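You operate a simulated robot arm through the tools that you are given. There is no shell and no other tool. Be economical: measure what you need, move in short steps, check, and stop when the job is done.

You run a simulated robot arm. Do the job below in one go: nothing can be reset, and whatever is moved stays where it is left.

## Task
Shrink the short blue cable's sleeve in the warm air box.
Fine: heat knob to the heat printed on the cable; lid shut, press START once, wait till the lamp goes out, then open the lid wide; the cable stays in the box; leave the other short cables alone.

Only the result counts: the job must be done as asked and must still hold three seconds after the hand-in. Knocking over, shifting, dropping, spilling or breaking anything else fails it. Lids that push on must go on centred and level and be pressed home; caps that screw on are set level and turned clockwise until they are tight.

## Robot
A 6-joint arm with a two-finger parallel gripper, fixed in place. Base frame: the origin is at the foot of the arm, x ahead of it, y to its left, z up. Readings come in m, degrees, newtons and seconds.
With the tool pointing down near the work surface it reaches from about 0.18 to 0.46 m from the base axis. Its first joint turns from -70.0 to 70.0 degrees. Payload 1.9 kg.
The TCP is the grasp point between the finger pads, 0.023 m short of the fingertips. In the tool frame z runs along the fingers and y along their closing line. Largest opening 0.094 m; finger width 0.038, thickness 0.01; the body of the gripper, 0.054 by 0.096 m, starts 0.039 m behind the TCP.
Orientation is told as [roll, pitch, yaw] about the base's x, y, z axes, in that order, counted from this pose: with the fingers straight down and closing along the base's y, the tool's x points along the base's -x, its y along +y and its z along -z.

## Interface
- The arm moves only by the tool move_arm. Its argument "plan" is a list of rows, each a list of 3 entries, a list of its own where there are three numbers: the shift along the base's x, y, z in units of 200 mm (1.0 is 200 mm), then the turn, a rotation vector about the base's x, y, z in units of 120 degrees (1.0 is 120 degrees), then the opening, from 0 (shut) to 1 (fully open). In form: [[[dx, dy, dz], [ax, ay, az], fingers], ...]. A call has 1 to 8 rows; each row is the pose to reach, as a shift and turn from the pose commanded when the call began. A call with a number of a shift or a turn outside -1 to 1 is refused whole. Each row takes 0.2 s and may step no farther than 0.05 m and 8.6 degrees from the row before; otherwise, or with a gripper value out of range, the whole call is refused. A pose out of reach is approached as far as the arm can. The call stops where the force on the tool passes 90 N (or 10 N more than at its start, if that is more) or the arm is blocked; 0.2 s more then pass. The fingers move at their own pace (about 0.108 m/s each) and stop on an object; they squeeze with about 39 N. The grip force told is the motor's: it shows also when the fingers shut on nothing. Time passes only in rows, and 0.2 s behind the last, so rows that repeat a pose let the fingers close. It gives the time, the measured TCP pose, the force on the tool (base axes), the opening and the grip force at its end, in the units of the frame above (readings bear some noise).
- Cameras (640 x 400 px; columns grow to the right, rows downward): "scene" is fixed at [0.0436, 0.2976, 0.4444]; the picture's right is [-0.89, -0.45, 0.00], its down [-0.17, 0.34, -0.92] and it looks along [0.42, -0.82, -0.39] (base axes); focal length 268 px, centre (320, 200). "wrist" rides on the gripper at [-0.039, 0, -0.044] in the tool frame; the picture's right is [0.00, -1.00, 0.00], its down [0.97, 0.00, -0.24] and it looks along [0.24, 0.00, 0.97] (tool axes); focal length 218 px, centre (320, 200). There is no depth. A picture from a camera that has moved, and an enlarged one, comes with that camera's place and axes in the base frame and with its lens.
- camera(camera): a new picture of that camera. It takes no simulated time.
- inspect(camera, box): a new picture of the part [left, top, right, bottom] of that camera's present view, enlarged. It takes no simulated time.
- sign_off(): hands the job in; it is judged then, once.

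Work in short steps. Places have to be worked out from the pictures, the camera data and where the tool is seen: move nearer, look again, correct. Check each grasp and each placing, and mend what went wrong. You have 120 turns and 68 pictures in all, those below and enlarged ones among them. Open the gripper and draw the arm clear of the work before you hand the job in, unless the task says otherwise; then end with one line.

The tools are called after "Request:" as name(argument=value, ...) on one line, values as JSON. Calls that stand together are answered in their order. move_arm: Moves the arm, as the interface text tells. Its arguments: {"type":"object","properties":{"plan":{"type":"array","items":{"type":"array"}}},"required":["plan"]} The other tools are called the same way: camera (camera) takes a picture; inspect (camera, box) takes an enlarged picture of a part of a camera's view; sign_off () hands the job in.

At the start:

```text
time_s: 0.0
eef_pos: [0.2331, -0.1458, 0.3913]
tcp_rot: [0.1, 0.0, -0.1]
contact_force: [-0.5, -0.7, 0.2]
width: 0.0939
grip_force: 0.0
```

scene: 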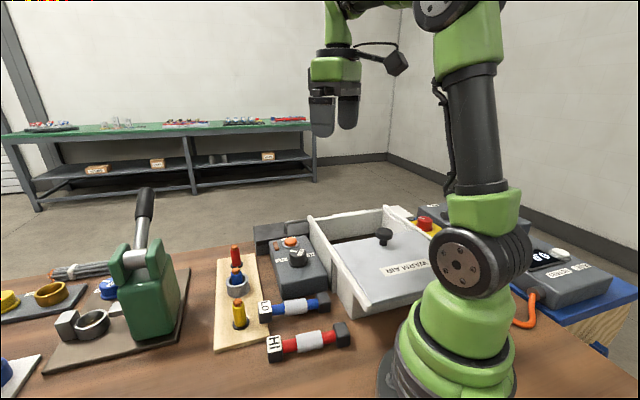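
wrist: 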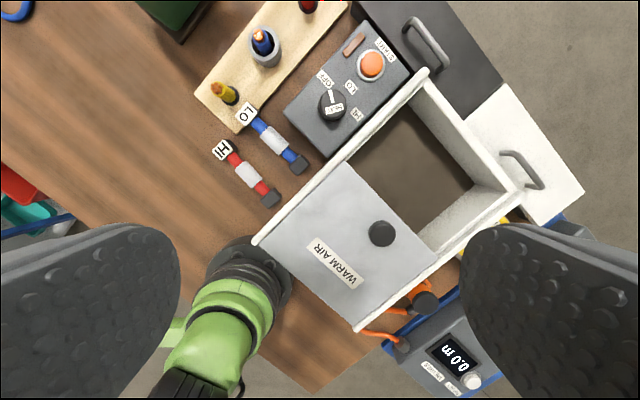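

I begin with enlarged views of the box, the panel and the cables to read the labels.

Request:
inspect(camera="wrist", box=[190, 0, 430, 220])

Request:
inspect(camera="scene", box=[200, 190, 460, 370])

```text
1.82 times, centred on (310, 110) of wrist
camera zoom: at [0.2725, -0.1463, 0.437], right [0.0, -1.0, 0.0], down [-0.97, 0.0, 0.24], along [-0.24, 0.0, -0.97], focal length 397 px, centre (338, 364)
```

zoom: 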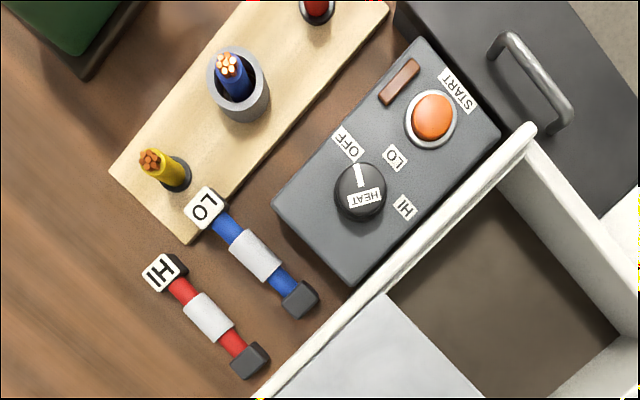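

```text
2.22 times, centred on (330, 280) of scene
camera zoom: at [0.0436, 0.2976, 0.4444], right [-0.89, -0.45, 0.0], down [-0.17, 0.34, -0.92], along [0.42, -0.82, -0.39], focal length 597 px, centre (298, 22)
```

zoom: 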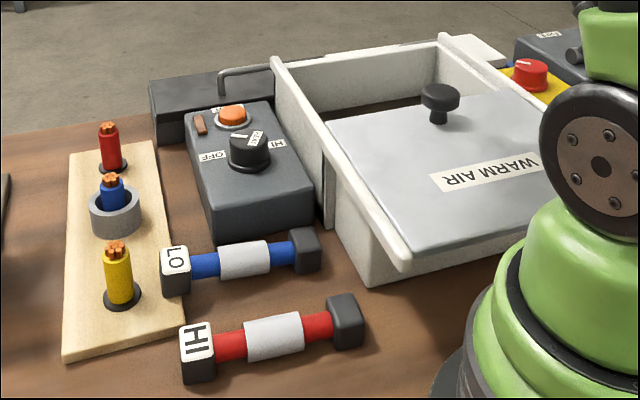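

The blue cable reads LO. The knob points at OFF, the lid looks like a half-open slider, and the blue cable's centre is about (0.287, -0.06) lying along (1,1). I move above it with yaw 45°, then look again.

Request:
move_arm(plan=[[[0.045, 0.072, -0.13], [0, 0, 0.0625], 0.6], [[0.09, 0.143, -0.26], [0, 0, 0.125], 0.6], [[0.135, 0.215, -0.39], [0, 0, 0.1875], 0.6], [[0.18, 0.287, -0.52], [0, 0, 0.25], 0.6], [[0.225, 0.358, -0.65], [0, 0, 0.3125], 0.6], [[0.27, 0.43, -0.78], [0, 0, 0.375], 0.6], [[0.27, 0.43, -0.9], [0, 0, 0.375], 0.6]])

Request:
camera(camera="wrist")

Request:
camera(camera="scene")

```text
time_s: 1.6
eef_pos: [0.2869, -0.0576, 0.2123]
tcp_rot: [-0.1, -0.1, 45.0]
contact_force: [0.0, -0.6, 0.5]
width: 0.0562
grip_force: 0.0
```

```text
63 pictures are left
camera wrist: at [0.3132, -0.0301, 0.257], right [0.71, -0.71, 0.0], down [-0.69, -0.69, 0.24], along [-0.17, -0.17, -0.97], focal length 218 px, centre (320, 200)
```

wrist: 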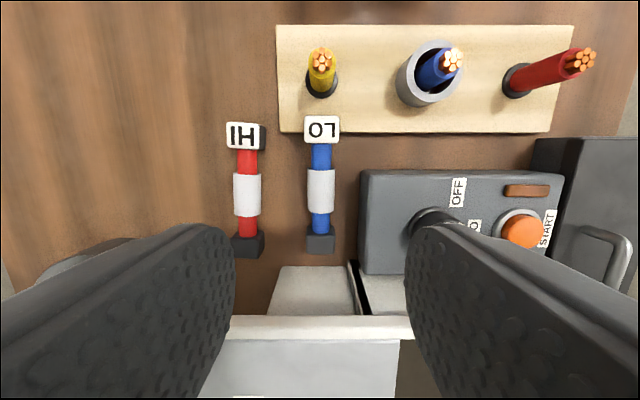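

```text
62 pictures are left
```

scene: 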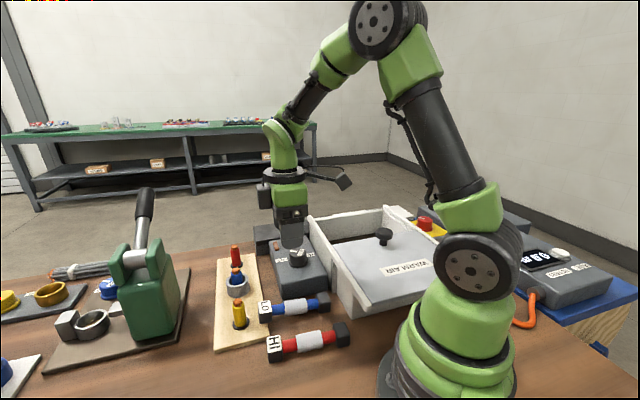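

The sleeve centre works out to about (0.280, -0.065), with the panel edge only about 38 mm to the side. I narrow the opening to 45 mm, drop to z≈0.10 and check.

Request:
move_arm(plan=[[[-0.017, -0.015, -0.2], [0, 0, 0], 0.48], [[-0.035, -0.035, -0.4], [0, 0, 0], 0.48], [[-0.035, -0.035, -0.56], [0, 0, 0], 0.48]])

Request:
camera(camera="wrist")

Request:
inspect(camera="scene", box=[220, 210, 420, 370])

```text
time_s: 2.4
eef_pos: [0.2801, -0.0673, 0.0961]
tcp_rot: [-0.1, -0.1, 44.9]
contact_force: [0.2, 0.5, 0.0]
width: 0.0448
grip_force: 0.2
```

```text
61 pictures are left
camera wrist: at [0.3066, -0.0395, 0.142], right [0.71, -0.71, 0.0], down [-0.69, -0.69, 0.24], along [-0.17, -0.17, -0.97], focal length 218 px, centre (320, 200)
```

wrist: 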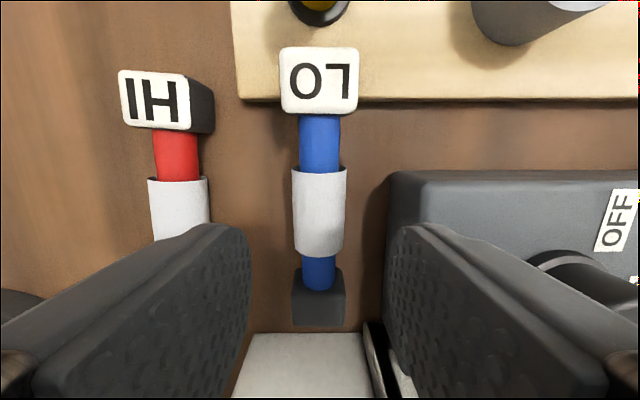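

```text
2.50 times, centred on (320, 290) of scene
camera zoom: at [0.0436, 0.2976, 0.4444], right [-0.89, -0.45, 0.0], down [-0.17, 0.34, -0.92], along [0.42, -0.82, -0.39], focal length 671 px, centre (320, -25)
```

zoom: 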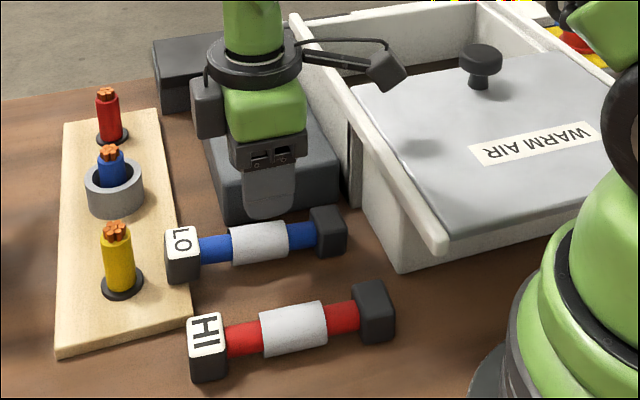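

The sleeve is centred between the fingers, and the panel's side face is about 43 mm away against a finger edge at 33 mm. I go straight down and close.

Request:
move_arm(plan=[[[0, 0.003, -0.17], [0, 0, 0], 0.48], [[0, 0.003, -0.33], [0, 0, 0], 0.48], [[0, 0.003, -0.33], [0, 0, 0], 0.48], [[0, 0.003, -0.33], [0, 0, 0], 0.1], [[0, 0.003, -0.33], [0, 0, 0], 0.1]])

Request:
inspect(camera="scene", box=[220, 210, 420, 370])

```text
time_s: 3.0
eef_pos: [0.2797, -0.0676, 0.0534]
tcp_rot: [0.4, 0.3, 44.7]
contact_force: [-6.6, -6.4, 30.6]
width: 0.0451
grip_force: 0.0
stopped in row 2: the force on the tool passed its limit (the readings are from after the stop); the commanded pose is now the measured one
```

```text
2.50 times, centred on (320, 290) of scene
camera zoom: at [0.0436, 0.2976, 0.4444], right [-0.89, -0.45, 0.0], down [-0.17, 0.34, -0.92], along [0.42, -0.82, -0.39], focal length 671 px, centre (320, -25)
```

zoom: 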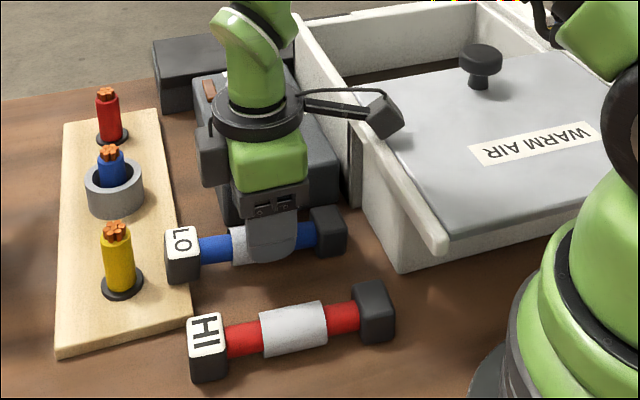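

Contact came early, with the fingertips at z≈0.03 and the push coming from the box side. The small module sticking out beside the wrist seems to have met the box wall or lid. I back off 3 cm and look closely.

Request:
move_arm(plan=[[[0, 0, 0.08], [0, 0, 0], 0.48], [[0, 0, 0.15], [0, 0, 0], 0.48]])

Request:
inspect(camera="scene", box=[260, 200, 380, 310])

Request:
camera(camera="wrist")

```text
time_s: 3.5
eef_pos: [0.2771, -0.0661, 0.0842]
tcp_rot: [0.3, 0.1, 44.8]
contact_force: [0.3, -0.1, 0.6]
width: 0.0451
grip_force: 0.0
```

```text
3.64 times, centred on (320, 255) of scene
camera zoom: at [0.0436, 0.2976, 0.4444], right [-0.89, -0.45, 0.0], down [-0.17, 0.34, -0.92], along [0.42, -0.82, -0.39], focal length 976 px, centre (320, 0)
```

zoom: 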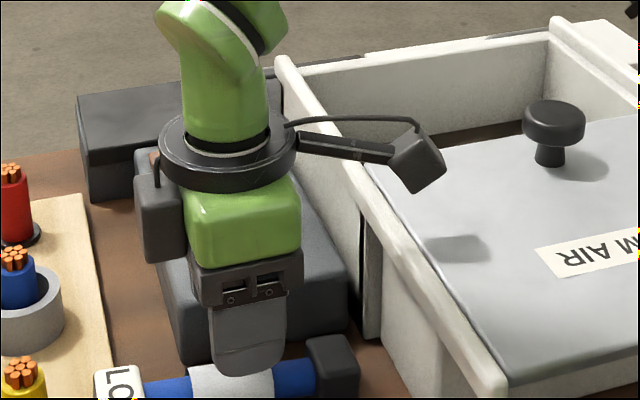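

```text
57 pictures are left
camera wrist: at [0.3055, -0.0393, 0.1278], right [0.7, -0.71, 0.0], down [-0.69, -0.68, 0.24], along [-0.18, -0.17, -0.97], focal length 218 px, centre (320, 200)
```

wrist: 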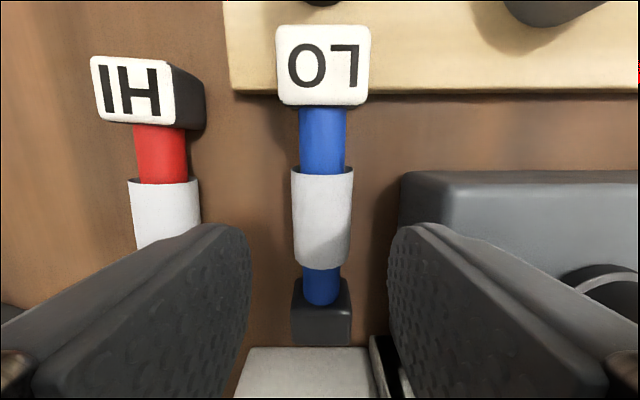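

The module rides about 0.10 m out on the box side, with its underside about 53 mm above the TCP, and it landed on the box rim (z≈0.105). Gripping about 28 mm nearer the LO end keeps the module off the rim, so I shift there and check before going down.

Request:
move_arm(plan=[[[0.1, 0.1, 0], [0, 0, 0], 0.48], [[0.1, 0.1, -0.1], [0, 0, 0], 0.48]])

Request:
camera(camera="wrist")

Request:
inspect(camera="scene", box=[240, 210, 400, 330])

```text
time_s: 4.2
eef_pos: [0.2985, -0.0472, 0.063]
tcp_rot: [0.1, 0.2, 44.8]
contact_force: [0.2, 0.7, 0.0]
width: 0.0451
grip_force: 0.1
```

```text
56 pictures are left
camera wrist: at [0.3258, -0.0192, 0.108], right [0.7, -0.71, 0.0], down [-0.69, -0.68, 0.24], along [-0.18, -0.17, -0.97], focal length 218 px, centre (320, 200)
```

wrist: 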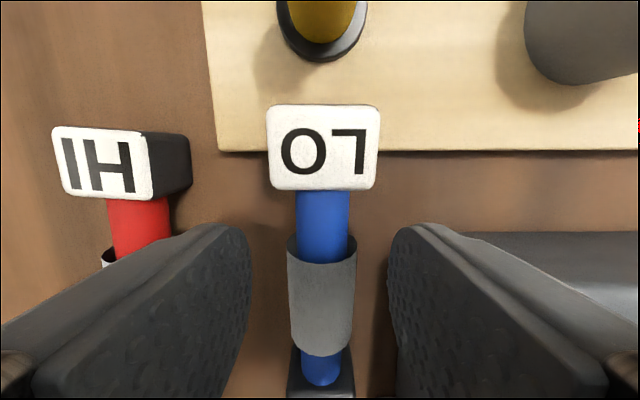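

```text
3.33 times, centred on (320, 270) of scene
camera zoom: at [0.0436, 0.2976, 0.4444], right [-0.89, -0.45, 0.0], down [-0.17, 0.34, -0.92], along [0.42, -0.82, -0.39], focal length 895 px, centre (320, -33)
```

zoom: 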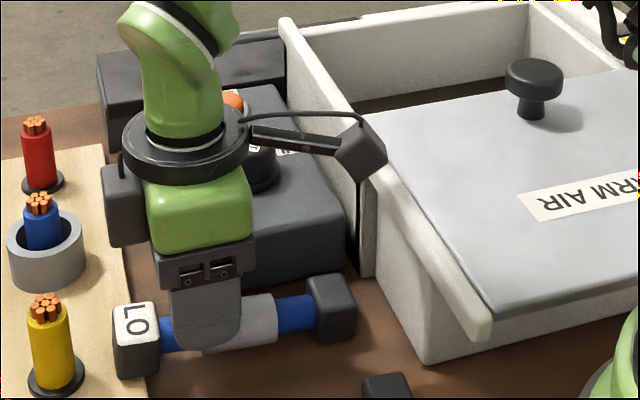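

The module now clears the rim by roughly 1 cm. I nudge 2–3 mm further, descend and grip.

Request:
move_arm(plan=[[[0.01, 0.01, -0.09], [0, 0, 0], 0.48], [[0.01, 0.01, -0.17], [0, 0, 0], 0.48], [[0.01, 0.01, -0.17], [0, 0, 0], 0.48], [[0.01, 0.01, -0.17], [0, 0, 0], 0.1], [[0.01, 0.01, -0.17], [0, 0, 0], 0.1], [[0.01, 0.01, -0.17], [0, 0, 0], 0.1]])

Request:
inspect(camera="scene", box=[240, 210, 400, 330])

```text
time_s: 5.5
eef_pos: [0.3021, -0.0444, 0.0306]
tcp_rot: [0.2, 0.1, 44.8]
contact_force: [0.2, -0.8, -0.6]
width: 0.0295
grip_force: 38.7
```

```text
3.33 times, centred on (320, 270) of scene
camera zoom: at [0.0436, 0.2976, 0.4444], right [-0.89, -0.45, 0.0], down [-0.17, 0.34, -0.92], along [0.42, -0.82, -0.39], focal length 895 px, centre (320, -33)
```

zoom: 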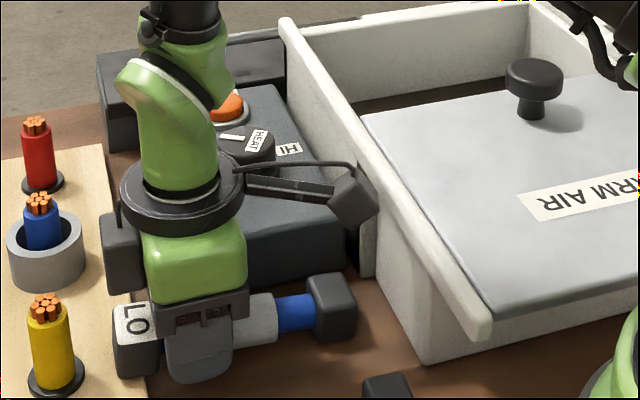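

The grip is firm (29.5 mm, the sleeve's diameter). I lift straight up and check how the cable hangs.

Request:
move_arm(plan=[[[0, 0, 0.1], [0, 0, 0], 0.1], [[0, 0, 0.3], [0, 0, 0], 0.1], [[0, 0, 0.5], [0, 0, 0], 0.1], [[0, 0, 0.7], [0, 0, 0], 0.1], [[0, 0, 0.9], [0, 0, 0], 0.1]])

Request:
camera(camera="scene")

Request:
camera(camera="wrist")

```text
time_s: 6.8
eef_pos: [0.3011, -0.0441, 0.206]
tcp_rot: [0.2, 0.2, 44.8]
contact_force: [0.0, -0.5, -0.6]
width: 0.0295
grip_force: 39.2
```

```text
53 pictures are left
```

scene: 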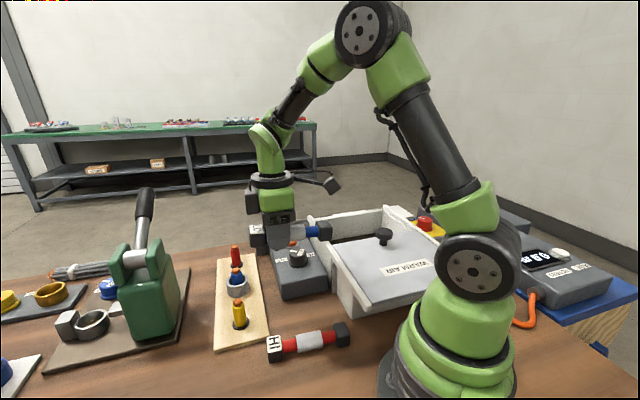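

```text
52 pictures are left
camera wrist: at [0.3285, -0.0163, 0.2507], right [0.7, -0.71, 0.0], down [-0.69, -0.68, 0.24], along [-0.18, -0.17, -0.97], focal length 218 px, centre (320, 200)
```

wrist: 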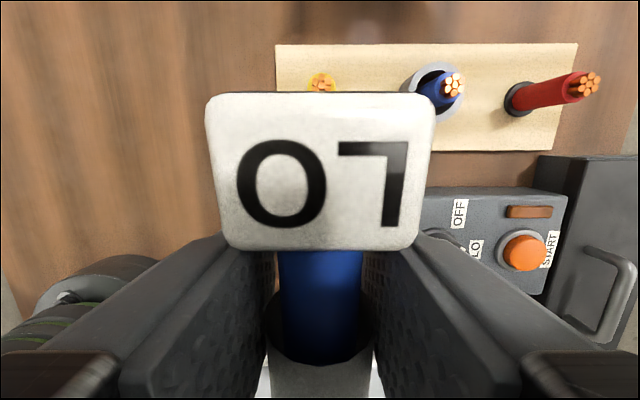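

The cable hangs level. I carry it towards the open part of the box, aiming for TCP (0.252, -0.293).

Request:
move_arm(plan=[[[-0.04, -0.2, 0], [0, 0, 0], 0.1], [[-0.08, -0.4, 0], [0, 0, 0], 0.1], [[-0.12, -0.6, 0], [0, 0, 0], 0.1], [[-0.16, -0.8, 0], [0, 0, 0], 0.1], [[-0.196, -0.99, 0], [0, 0, 0], 0.1]])

Request:
move_arm(plan=[[[-0.03, -0.15, 0], [0, 0, 0], 0.1], [[-0.049, -0.255, 0], [0, 0, 0], 0.1]])

Request:
camera(camera="scene")

Request:
camera(camera="wrist")

```text
time_s: 8.0
eef_pos: [0.2613, -0.2431, 0.2093]
tcp_rot: [0.3, 0.2, 44.9]
contact_force: [-0.5, 0.2, -1.3]
width: 0.0296
grip_force: 39.9
```

```text
time_s: 8.6
eef_pos: [0.2504, -0.2945, 0.2079]
tcp_rot: [0.4, 0.1, 44.7]
contact_force: [-0.3, -0.5, -1.3]
width: 0.0294
grip_force: 38.9
```

```text
51 pictures are left
```

scene: 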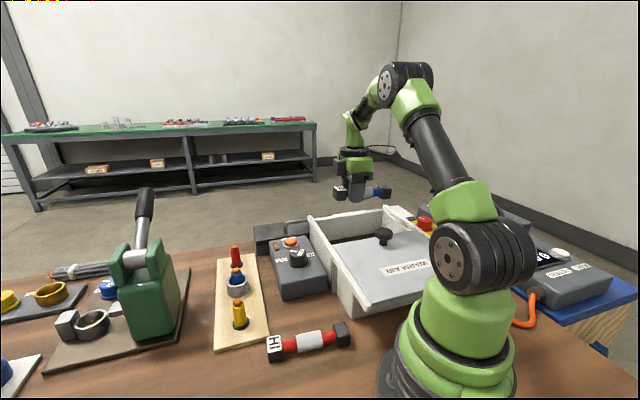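

```text
50 pictures are left
camera wrist: at [0.2772, -0.267, 0.2525], right [0.7, -0.71, 0.0], down [-0.69, -0.68, 0.24], along [-0.18, -0.17, -0.97], focal length 218 px, centre (320, 200)
```

wrist: 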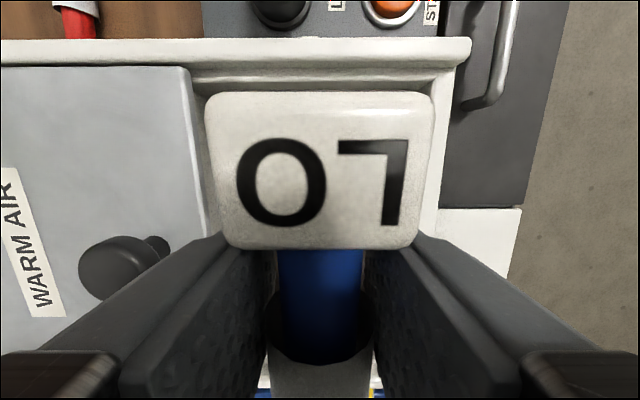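

The cable sits centred over the opening, with about 80 mm to the lid edge and to the far wall and about 27 mm to the side walls. I lower it into the box in stages.

Request:
move_arm(plan=[[[0, 0, -0.2], [0, 0, 0], 0.1], [[0, 0, -0.4], [0, 0, 0], 0.1], [[0, 0, -0.55], [0, 0, 0], 0.1], [[0, 0, -0.7], [0, 0, 0], 0.1], [[0, 0, -0.7], [0, 0, 0], 0.1]])

Request:
inspect(camera="scene", box=[280, 160, 460, 300])

Request:
camera(camera="wrist")

```text
time_s: 9.8
eef_pos: [0.25, -0.2939, 0.0685]
tcp_rot: [0.1, 0.2, 44.9]
contact_force: [-0.3, 0.0, -1.5]
width: 0.0292
grip_force: 39.1
```

```text
2.86 times, centred on (370, 230) of scene
camera zoom: at [0.0436, 0.2976, 0.4444], right [-0.89, -0.45, 0.0], down [-0.17, 0.34, -0.92], along [0.42, -0.82, -0.39], focal length 767 px, centre (177, 114)
```

zoom: 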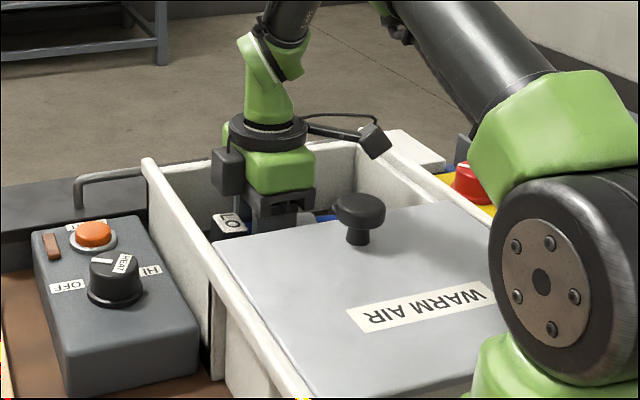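

```text
48 pictures are left
camera wrist: at [0.2778, -0.2671, 0.1139], right [0.7, -0.71, 0.0], down [-0.69, -0.68, 0.24], along [-0.18, -0.17, -0.97], focal length 218 px, centre (320, 200)
```

wrist: 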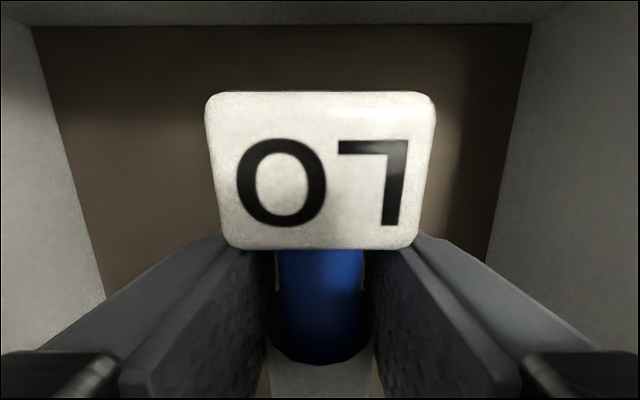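

The chamber floor is below with clearance all round. I go down in small steps until I feel the floor.

Request:
move_arm(plan=[[[0, 0, -0.05], [0, 0, 0], 0.1], [[0, 0, -0.09], [0, 0, 0], 0.1], [[0, 0, -0.09], [0, 0, 0], 0.1]])

Request:
move_arm(plan=[[[0, 0, -0.025], [0, 0, 0], 0.1], [[0, 0, -0.025], [0, 0, 0], 0.1]])

```text
time_s: 10.5
eef_pos: [0.2525, -0.2941, 0.0554]
tcp_rot: [0.2, 0.1, 44.8]
contact_force: [-5.3, 3.9, 11.0]
width: 0.0293
grip_force: 39.4
stopped in row 3: the force on the tool passed its limit (the readings are from after the stop); the commanded pose is now the measured one
```

```text
time_s: 10.9
eef_pos: [0.2533, -0.2953, 0.0558]
tcp_rot: [0.3, 0.1, 44.7]
contact_force: [-5.9, 4.7, 12.0]
width: 0.0293
grip_force: 38.7
stopped in row 2: the force on the tool passed its limit (the readings are from after the stop); the commanded pose is now the measured one
```

Contact at z≈0.055 with a sideways part towards the lid. I check whether it is the floor or something else.

Request:
camera(camera="wrist")

Request:
inspect(camera="scene", box=[320, 180, 420, 260])

```text
47 pictures are left
camera wrist: at [0.2794, -0.2677, 0.0996], right [0.7, -0.71, 0.0], down [-0.69, -0.68, 0.24], along [-0.17, -0.17, -0.97], focal length 218 px, centre (320, 200)
```

wrist: 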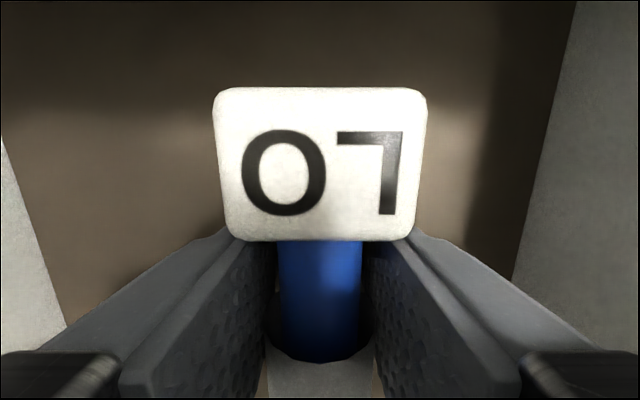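

```text
5.00 times, centred on (370, 220) of scene
camera zoom: at [0.0436, 0.2976, 0.4444], right [-0.89, -0.45, 0.0], down [-0.17, 0.34, -0.92], along [0.42, -0.82, -0.39], focal length 1343 px, centre (70, 100)
```

zoom: 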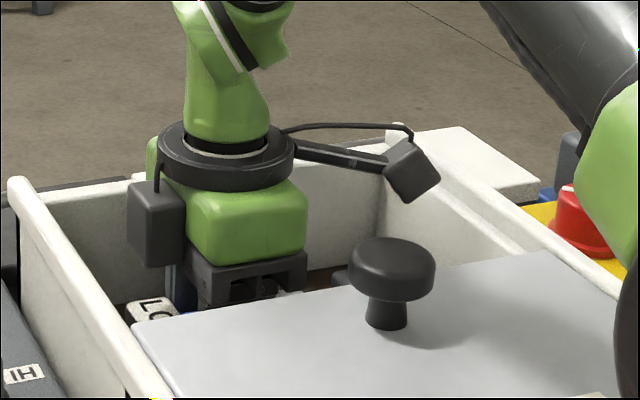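

The label block shifted slightly in the view, and the chamber floor works out to about z≈0.03, so the cable is resting on the floor. I release it and rise.

Request:
move_arm(plan=[[[0, 0, 0], [0, 0, 0], 0.48], [[0, 0, 0], [0, 0, 0], 0.5], [[0, 0, 0], [0, 0, 0], 0.5]])

Request:
move_arm(plan=[[[0, 0, 0.1], [0, 0, 0], 0.5], [[0, 0, 0.3], [0, 0, 0], 0.5], [[0, 0, 0.5], [0, 0, 0], 0.5], [[0, 0, 0.75], [0, 0, 0], 0.5], [[0, 0, 0.9], [0, 0, 0], 0.5]])

Request:
camera(camera="wrist")

```text
time_s: 11.7
eef_pos: [0.2512, -0.2947, 0.055]
tcp_rot: [0.3, 0.2, 44.6]
contact_force: [-26.8, 23.0, 42.3]
width: 0.0313
grip_force: 0.1
```

```text
time_s: 12.9
eef_pos: [0.2533, -0.2968, 0.2366]
tcp_rot: [0.2, 0.1, 44.7]
contact_force: [-0.2, 0.1, 0.6]
width: 0.047
grip_force: 0.0
```

```text
45 pictures are left
camera wrist: at [0.2793, -0.2682, 0.2821], right [0.7, -0.71, 0.0], down [-0.69, -0.68, 0.24], along [-0.17, -0.17, -0.97], focal length 218 px, centre (320, 200)
```

wrist: 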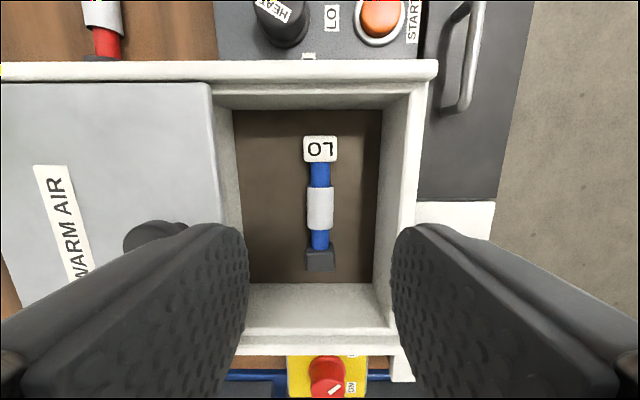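

The cable lies flat inside the chamber and the lid is at its open end. Next is the heat knob at about (0.333, -0.168): I hover above it with yaw 75° and look.

Request:
move_arm(plan=[[[0.1, 0.16, 0], [0, 0, 0.0625], 0.5], [[0.2, 0.32, 0], [0, 0, 0.125], 0.5], [[0.3, 0.48, -0.1], [0, 0, 0.1875], 0.55], [[0.4, 0.645, -0.2], [0, 0, 0.25], 0.6], [[0.4, 0.645, -0.3], [0, 0, 0.25], 0.6]])

Request:
camera(camera="wrist")

Request:
inspect(camera="scene", box=[240, 180, 420, 320])

```text
time_s: 14.1
eef_pos: [0.3319, -0.166, 0.1762]
tcp_rot: [0.3, 0.1, 74.8]
contact_force: [-0.6, 0.2, -0.1]
width: 0.0564
grip_force: 0.1
```

```text
44 pictures are left
camera wrist: at [0.341, -0.1279, 0.2202], right [0.97, -0.26, 0.0], down [-0.25, -0.94, 0.24], along [-0.07, -0.23, -0.97], focal length 218 px, centre (320, 200)
```

wrist: 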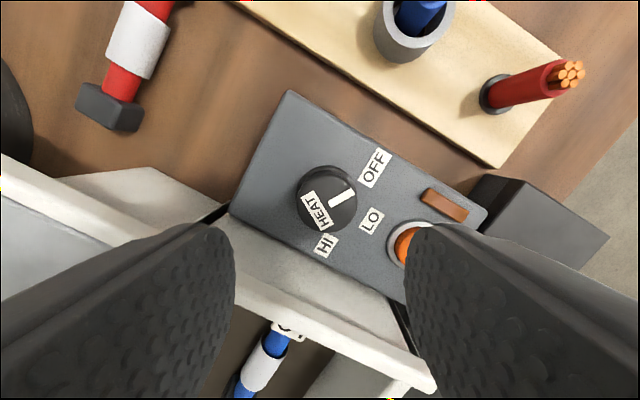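

```text
2.86 times, centred on (330, 250) of scene
camera zoom: at [0.0436, 0.2976, 0.4444], right [-0.89, -0.45, 0.0], down [-0.17, 0.34, -0.92], along [0.42, -0.82, -0.39], focal length 767 px, centre (291, 57)
```

zoom: 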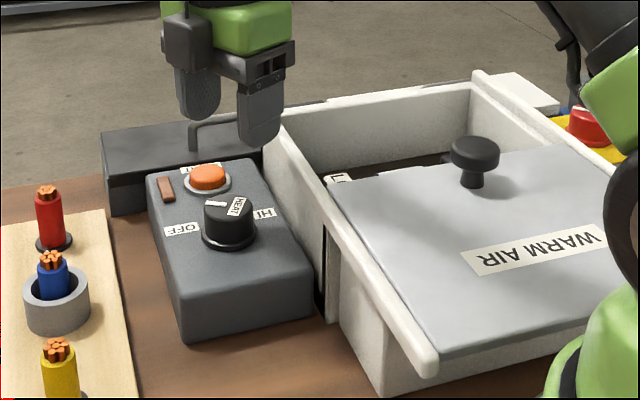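

The knob's top centre is about (0.336, -0.161), z≈0.08 and about 40 mm across. LO lies roughly 60° clockwise from OFF. I align and go to z≈0.115 for a check.

Request:
move_arm(plan=[[[0.02, 0.028, -0.15], [0, 0, 0], 0.6], [[0.02, 0.028, -0.3], [0, 0, 0], 0.6], [[0.02, 0.028, -0.3], [0, 0, 0], 0.6]])

Request:
camera(camera="wrist")

Request:
inspect(camera="scene", box=[240, 200, 360, 290])

```text
time_s: 14.9
eef_pos: [0.3354, -0.1583, 0.1149]
tcp_rot: [0.2, 0.1, 74.7]
contact_force: [-1.0, 0.3, 0.9]
width: 0.0565
grip_force: 0.1
```

```text
42 pictures are left
camera wrist: at [0.3458, -0.1216, 0.1599], right [0.96, -0.26, 0.0], down [-0.26, -0.94, 0.24], along [-0.07, -0.23, -0.97], focal length 218 px, centre (320, 200)
```

wrist: 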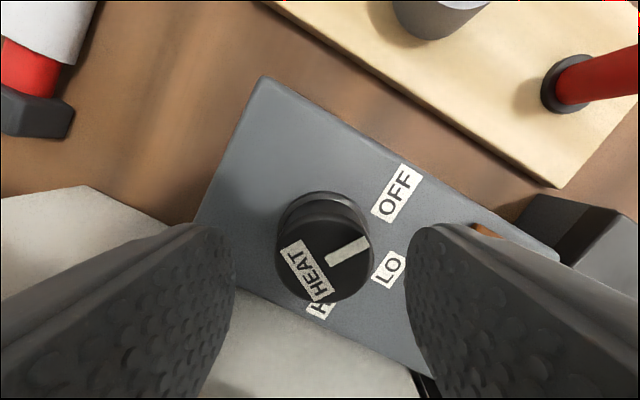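

```text
4.44 times, centred on (300, 245) of scene
camera zoom: at [0.0436, 0.2976, 0.4444], right [-0.89, -0.45, 0.0], down [-0.17, 0.34, -0.92], along [0.42, -0.82, -0.39], focal length 1194 px, centre (409, 0)
```

zoom: 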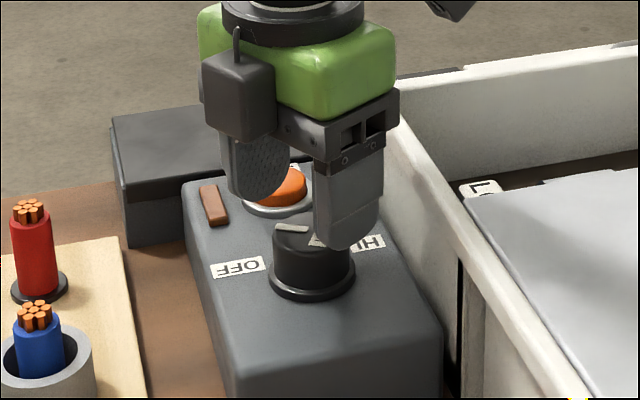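

Triangulation gives the knob top at (0.3365, -0.161, 0.080) and the fingers straddle it. I go down to z≈0.085 and close.

Request:
move_arm(plan=[[[0.005, -0.013, -0.08], [0, 0, 0], 0.6], [[0.005, -0.013, -0.155], [0, 0, 0], 0.6], [[0.005, -0.013, -0.155], [0, 0, 0], 0.6], [[0.005, -0.013, -0.155], [0, 0, 0], 0.2], [[0.005, -0.013, -0.155], [0, 0, 0], 0.2], [[0.005, -0.013, -0.155], [0, 0, 0], 0.2]])

Request:
inspect(camera="scene", box=[240, 200, 360, 290])

```text
time_s: 16.3
eef_pos: [0.3365, -0.1623, 0.084]
tcp_rot: [0.4, 0.1, 74.7]
contact_force: [-15.4, 4.2, 3.2]
width: 0.041
grip_force: 45.6
```

```text
4.44 times, centred on (300, 245) of scene
camera zoom: at [0.0436, 0.2976, 0.4444], right [-0.89, -0.45, 0.0], down [-0.17, 0.34, -0.92], along [0.42, -0.82, -0.39], focal length 1194 px, centre (409, 0)
```

zoom: 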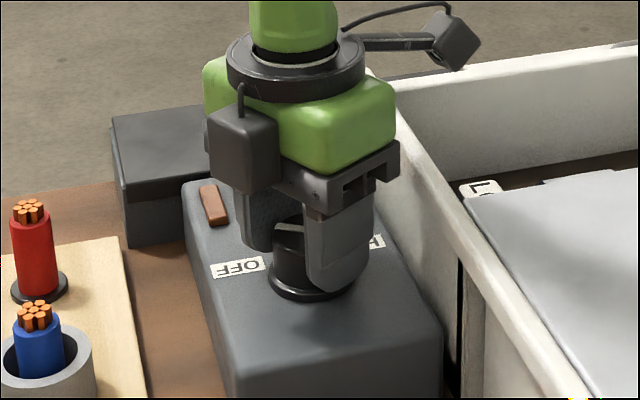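

Gripped at 41 mm, with a slight side load, so I shift 2 mm towards -x and turn the knob 60° clockwise.

Request:
move_arm(plan=[[[-0.008, 0.002, 0], [0, 0, -0.0625], 0.2], [[-0.008, 0.002, 0], [0, 0, -0.125], 0.2], [[-0.008, 0.002, 0], [0, 0, -0.1875], 0.2], [[-0.008, 0.002, 0], [0, 0, -0.25], 0.2], [[-0.008, 0.002, 0], [0, 0, -0.3125], 0.2], [[-0.008, 0.002, 0], [0, 0, -0.375], 0.2], [[-0.008, 0.002, 0], [0, 0, -0.4375], 0.2], [[-0.008, 0.002, 0], [0, 0, -0.5], 0.2]])

Request:
inspect(camera="scene", box=[240, 200, 360, 290])

Request:
camera(camera="wrist")

```text
time_s: 18.1
eef_pos: [0.3385, -0.166, 0.0843]
tcp_rot: [-0.4, -0.4, 14.8]
contact_force: [36.9, -18.2, -7.6]
width: 0.0412
grip_force: 45.0
```

```text
4.44 times, centred on (300, 245) of scene
camera zoom: at [0.0436, 0.2976, 0.4444], right [-0.89, -0.45, 0.0], down [-0.17, 0.34, -0.92], along [0.42, -0.82, -0.39], focal length 1194 px, centre (409, 0)
```

zoom: 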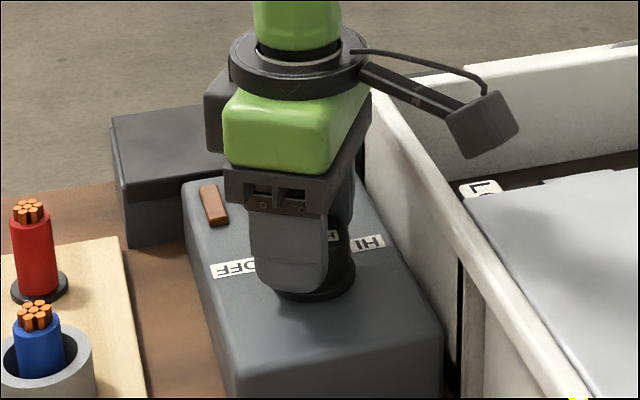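

```text
38 pictures are left
camera wrist: at [0.3749, -0.1551, 0.1294], right [0.26, -0.97, 0.01], down [-0.94, -0.25, 0.23], along [-0.22, -0.07, -0.97], focal length 218 px, centre (320, 200)
```

wrist: 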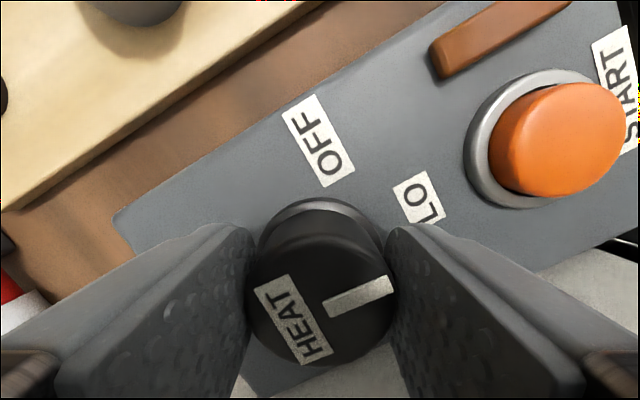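

The bar appears close to the LO bearing (-45°). I release, rise a little and read the knob properly.

Request:
move_arm(plan=[[[0, 0, 0], [0, 0, 0], 0.6], [[0, 0, 0], [0, 0, 0], 0.6], [[0, 0, 0.1], [0, 0, 0], 0.6], [[0, 0, 0.3], [0, 0, 0], 0.6], [[0, 0, 0.5], [0, 0, 0], 0.6]])

Request:
inspect(camera="wrist", box=[220, 100, 480, 280])

```text
time_s: 19.3
eef_pos: [0.3343, -0.1669, 0.1812]
tcp_rot: [0.3, 0.0, 14.7]
contact_force: [1.4, -0.1, 0.3]
width: 0.0564
grip_force: 0.1
```

```text
2.22 times, centred on (350, 190) of wrist
camera zoom: at [0.3716, -0.156, 0.226], right [0.25, -0.97, 0.0], down [-0.94, -0.25, 0.24], along [-0.24, -0.06, -0.97], focal length 485 px, centre (253, 222)
```

zoom: 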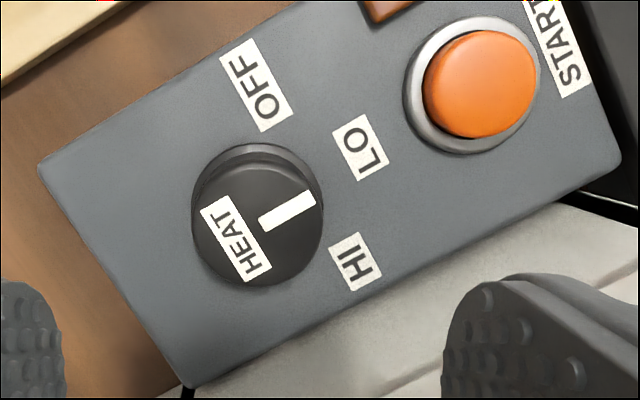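

The bar points at LO. Now to the lid knob, at about (0.15, -0.235) with its top near z≈0.14: I hover above it with yaw 45° and look.

Request:
move_arm(plan=[[[-0.18, -0.07, 0.1], [0, 0, 0.05], 0.7], [[-0.36, -0.14, 0.2], [0, 0, 0.1], 0.7], [[-0.54, -0.21, 0.25], [0, 0, 0.15], 0.7], [[-0.72, -0.28, 0.25], [0, 0, 0.2], 0.7], [[-0.92, -0.34, 0.25], [0, 0, 0.25], 0.7], [[-0.92, -0.34, 0.25], [0, 0, 0.25], 0.7]])

Request:
camera(camera="wrist")

Request:
camera(camera="scene")

```text
time_s: 20.7
eef_pos: [0.1537, -0.2284, 0.2331]
tcp_rot: [0.2, 0.0, 44.7]
contact_force: [0.5, 0.0, -0.4]
width: 0.0657
grip_force: 0.1
```

```text
36 pictures are left
camera wrist: at [0.1804, -0.202, 0.2767], right [0.7, -0.71, 0.0], down [-0.69, -0.68, 0.24], along [-0.17, -0.17, -0.97], focal length 218 px, centre (320, 200)
```

wrist: 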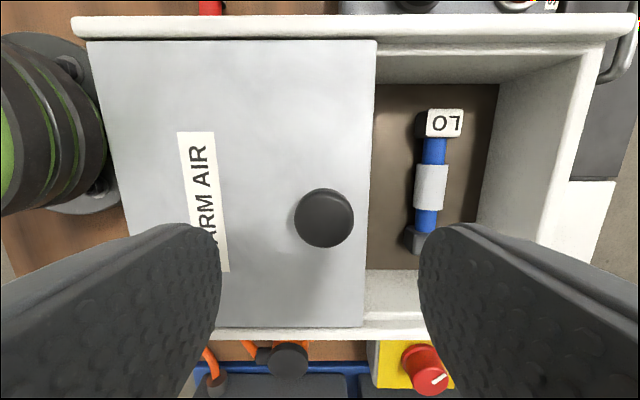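

```text
35 pictures are left
```

scene: 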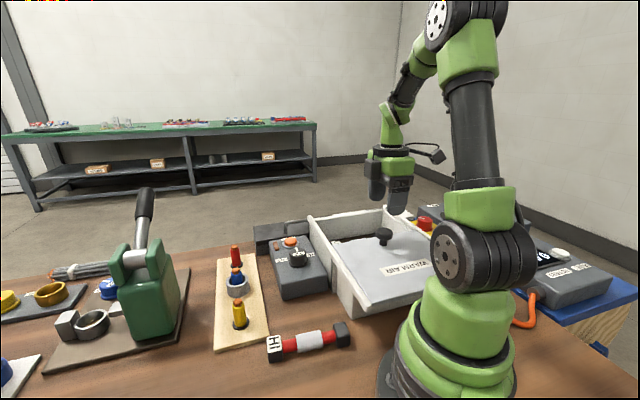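

The lid knob cap is at about (0.150, -0.236) with its top near z≈0.14, and the lid surface is near 0.111. I descend to z≈0.142 and check.

Request:
move_arm(plan=[[[-0.018, -0.038, -0.15], [0, 0, 0], 0.7], [[-0.018, -0.038, -0.3], [0, 0, 0], 0.7], [[-0.018, -0.038, -0.4], [0, 0, 0], 0.7], [[-0.018, -0.038, -0.45], [0, 0, 0], 0.7], [[-0.018, -0.038, -0.45], [0, 0, 0], 0.7]])

Request:
camera(camera="wrist")

Request:
inspect(camera="scene", box=[330, 180, 450, 280])

```text
time_s: 21.9
eef_pos: [0.148, -0.2383, 0.1426]
tcp_rot: [0.2, 0.1, 44.7]
contact_force: [-0.7, 0.5, 0.2]
width: 0.0658
grip_force: 0.0
```

```text
34 pictures are left
camera wrist: at [0.1754, -0.2106, 0.1876], right [0.7, -0.71, 0.0], down [-0.69, -0.68, 0.24], along [-0.17, -0.17, -0.97], focal length 218 px, centre (320, 200)
```

wrist: 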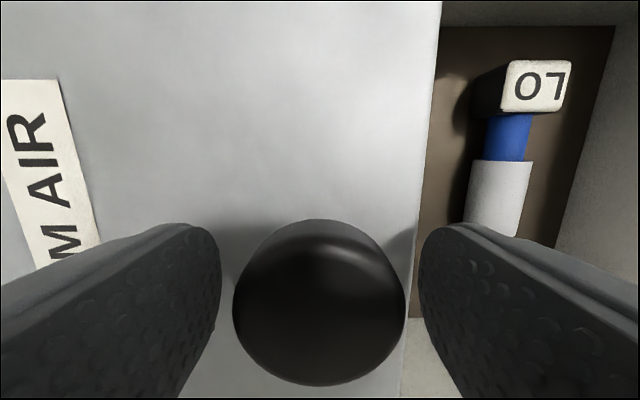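

```text
4.00 times, centred on (390, 230) of scene
camera zoom: at [0.0436, 0.2976, 0.4444], right [-0.89, -0.45, 0.0], down [-0.17, 0.34, -0.92], along [0.42, -0.82, -0.39], focal length 1074 px, centre (40, 80)
```

zoom: 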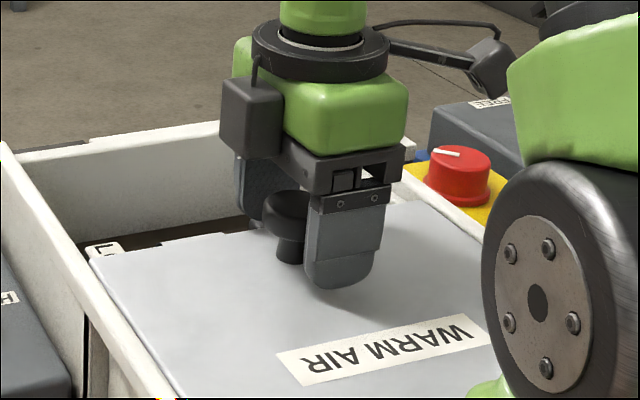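

The fingers straddle the cap and the tips hover just above the lid. I close on it.

Request:
move_arm(plan=[[[0, 0, 0], [0, 0, 0], 0.2], [[0, 0, 0], [0, 0, 0], 0.2], [[0, 0, 0], [0, 0, 0], 0.2]])

```text
time_s: 22.7
eef_pos: [0.148, -0.2378, 0.1423]
tcp_rot: [0.4, 0.1, 44.7]
contact_force: [-0.9, -1.2, -7.4]
width: 0.0372
grip_force: 45.7
```

Gripped at 37 mm. I slide the lid towards the far end, first by 4 cm to test.

Request:
move_arm(plan=[[[0.03, -0.03, 0], [0, 0, 0], 0.2], [[0.07, -0.07, 0], [0, 0, 0], 0.2], [[0.11, -0.11, 0], [0, 0, 0], 0.2], [[0.15, -0.15, 0], [0, 0, 0], 0.2]])

Request:
camera(camera="scene")

```text
time_s: 23.7
eef_pos: [0.1788, -0.269, 0.1426]
tcp_rot: [0.4, 0.0, 44.7]
contact_force: [19.2, 20.2, -12.0]
width: 0.0373
grip_force: 45.3
```

```text
32 pictures are left
```

scene: 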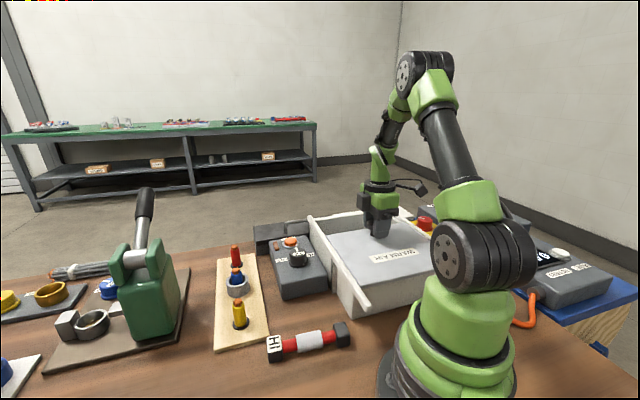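

The lid slides, but there is a 28 N side force towards +x+y. I add about 3 mm that way and continue 5 cm.

Request:
move_arm(plan=[[[0.055, -0.035, 0], [0, 0, 0], 0.2], [[0.1, -0.08, 0], [0, 0, 0], 0.2], [[0.145, -0.125, 0], [0, 0, 0], 0.2], [[0.19, -0.17, 0], [0, 0, 0], 0.2]])

```text
time_s: 24.7
eef_pos: [0.2154, -0.3032, 0.1437]
tcp_rot: [0.0, 0.4, 44.9]
contact_force: [-31.5, -29.8, -19.1]
width: 0.0372
grip_force: 45.7
```

Now it overshoots slightly the other way, so the slide axis is very nearly 45°. I take back about 1 mm and carry on 4 cm.

Request:
move_arm(plan=[[[-0.006, -0.006, -0.005], [0, 0, 0], 0.2], [[0.04, -0.052, -0.005], [0, 0, 0], 0.2], [[0.09, -0.102, -0.005], [0, 0, 0], 0.2], [[0.135, -0.147, -0.005], [0, 0, 0], 0.2]])

Request:
inspect(camera="scene", box=[300, 180, 460, 300])

```text
time_s: 25.7
eef_pos: [0.2451, -0.3332, 0.1436]
tcp_rot: [0.2, 0.2, 44.7]
contact_force: [-16.7, -14.7, -0.2]
width: 0.0373
grip_force: 44.5
```

```text
3.33 times, centred on (380, 240) of scene
camera zoom: at [0.0436, 0.2976, 0.4444], right [-0.89, -0.45, 0.0], down [-0.17, 0.34, -0.92], along [0.42, -0.82, -0.39], focal length 895 px, centre (120, 67)
```

zoom: 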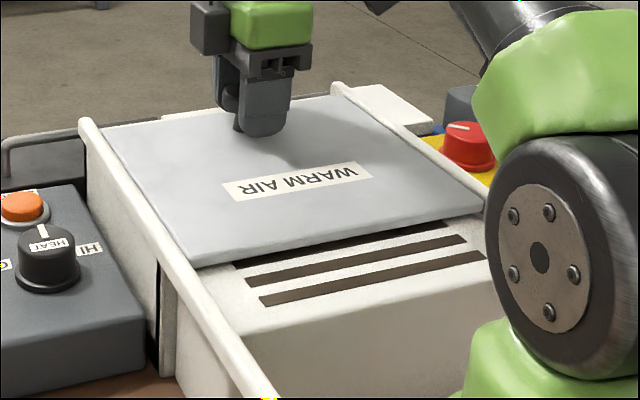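

Nearly shut. I continue until it meets the stop.

Request:
move_arm(plan=[[[0.032, -0.038, 0], [0, 0, 0], 0.2], [[0.067, -0.073, 0], [0, 0, 0], 0.2], [[0.097, -0.103, 0], [0, 0, 0], 0.2], [[0.117, -0.123, 0], [0, 0, 0], 0.2], [[0.117, -0.123, 0], [0, 0, 0], 0.2]])

Request:
inspect(camera="scene", box=[300, 180, 460, 300])

```text
time_s: 26.7
eef_pos: [0.2613, -0.3506, 0.1421]
tcp_rot: [1.8, -0.2, 44.0]
contact_force: [-17.7, 16.6, 14.4]
width: 0.0372
grip_force: 44.5
stopped in row 4: the force on the tool passed its limit (the readings are from after the stop); the commanded pose is now the measured one
```

```text
3.33 times, centred on (380, 240) of scene
camera zoom: at [0.0436, 0.2977, 0.4443], right [-0.89, -0.45, 0.0], down [-0.17, 0.34, -0.92], along [0.42, -0.82, -0.39], focal length 895 px, centre (120, 67)
```

zoom: 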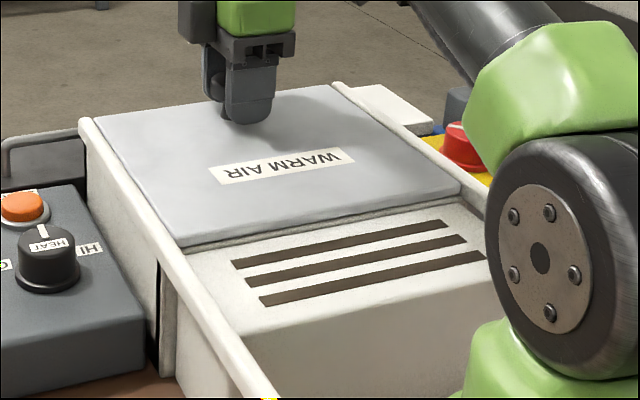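

The lid hit its end stop after 0.16 m of travel and looks shut. I release, rise and verify from above.

Request:
move_arm(plan=[[[0, 0, 0], [0, 0, 0], 0.7], [[0, 0, 0], [0, 0, 0], 0.7], [[0, 0, 0.1], [0, 0, 0], 0.7], [[0, 0, 0.25], [0, 0, 0], 0.7], [[-0.1, 0.1, 0.4], [0, 0, 0], 0.7], [[-0.2, 0.2, 0.5], [0, 0, 0], 0.7]])

Request:
camera(camera="wrist")

```text
time_s: 28.1
eef_pos: [0.2223, -0.3114, 0.2411]
tcp_rot: [1.6, -0.2, 44.2]
contact_force: [-1.0, 0.2, -0.2]
width: 0.0658
grip_force: 0.1
```

```text
29 pictures are left
camera wrist: at [0.2507, -0.285, 0.2862], right [0.7, -0.72, -0.03], down [-0.69, -0.68, 0.24], along [-0.19, -0.15, -0.97], focal length 218 px, centre (320, 200)
```

wrist: 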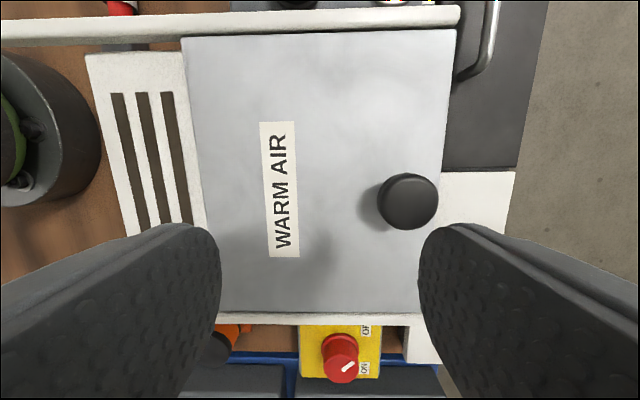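

The lid covers the chamber fully. Next is START, which I judge at about (0.394, -0.222) with its top near z≈0.067. I close the fingers, square up and hover above it.

Request:
move_arm(plan=[[[0.17, 0.09, 0], [-0.013, 0, 0], 0.3], [[0.34, 0.18, 0], [-0.013, 0, 0], 0.0], [[0.51, 0.27, -0.1], [-0.013, 0, 0], 0], [[0.68, 0.36, -0.2], [-0.013, 0, 0], 0], [[0.86, 0.447, -0.35], [-0.013, 0, 0], 0], [[0.86, 0.447, -0.45], [-0.013, 0, 0], 0]])

Request:
camera(camera="wrist")

Request:
inspect(camera="scene", box=[240, 180, 380, 300])

```text
time_s: 29.5
eef_pos: [0.3946, -0.2221, 0.1526]
tcp_rot: [0.5, 1.0, 44.2]
contact_force: [-0.5, -1.1, 0.1]
width: 0.0001
grip_force: 39.0
```

```text
28 pictures are left
camera wrist: at [0.4225, -0.1952, 0.1965], right [0.7, -0.72, -0.01], down [-0.69, -0.67, 0.26], along [-0.19, -0.17, -0.97], focal length 218 px, centre (320, 200)
```

wrist: 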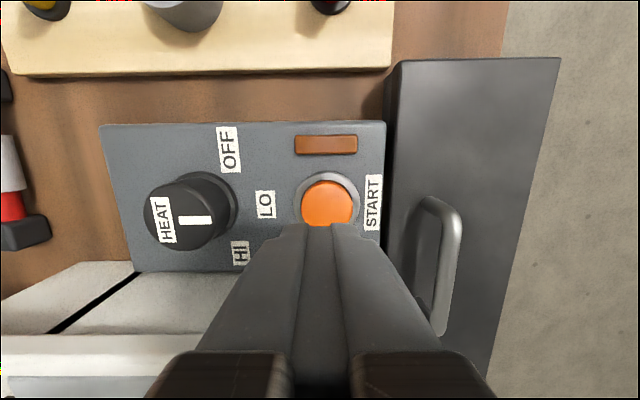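

```text
3.33 times, centred on (310, 240) of scene
camera zoom: at [0.0436, 0.2976, 0.4444], right [-0.89, -0.45, 0.0], down [-0.17, 0.34, -0.92], along [0.42, -0.82, -0.39], focal length 895 px, centre (353, 67)
```

zoom: 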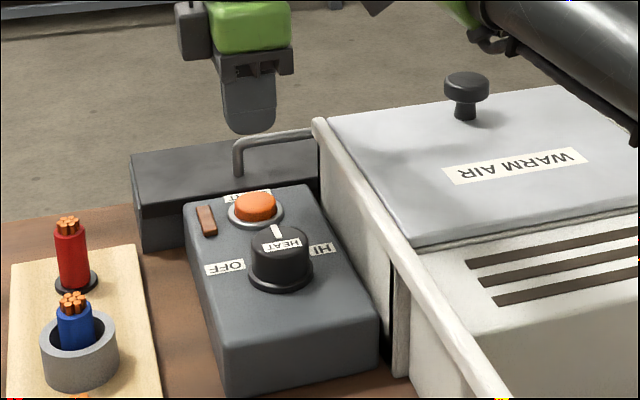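

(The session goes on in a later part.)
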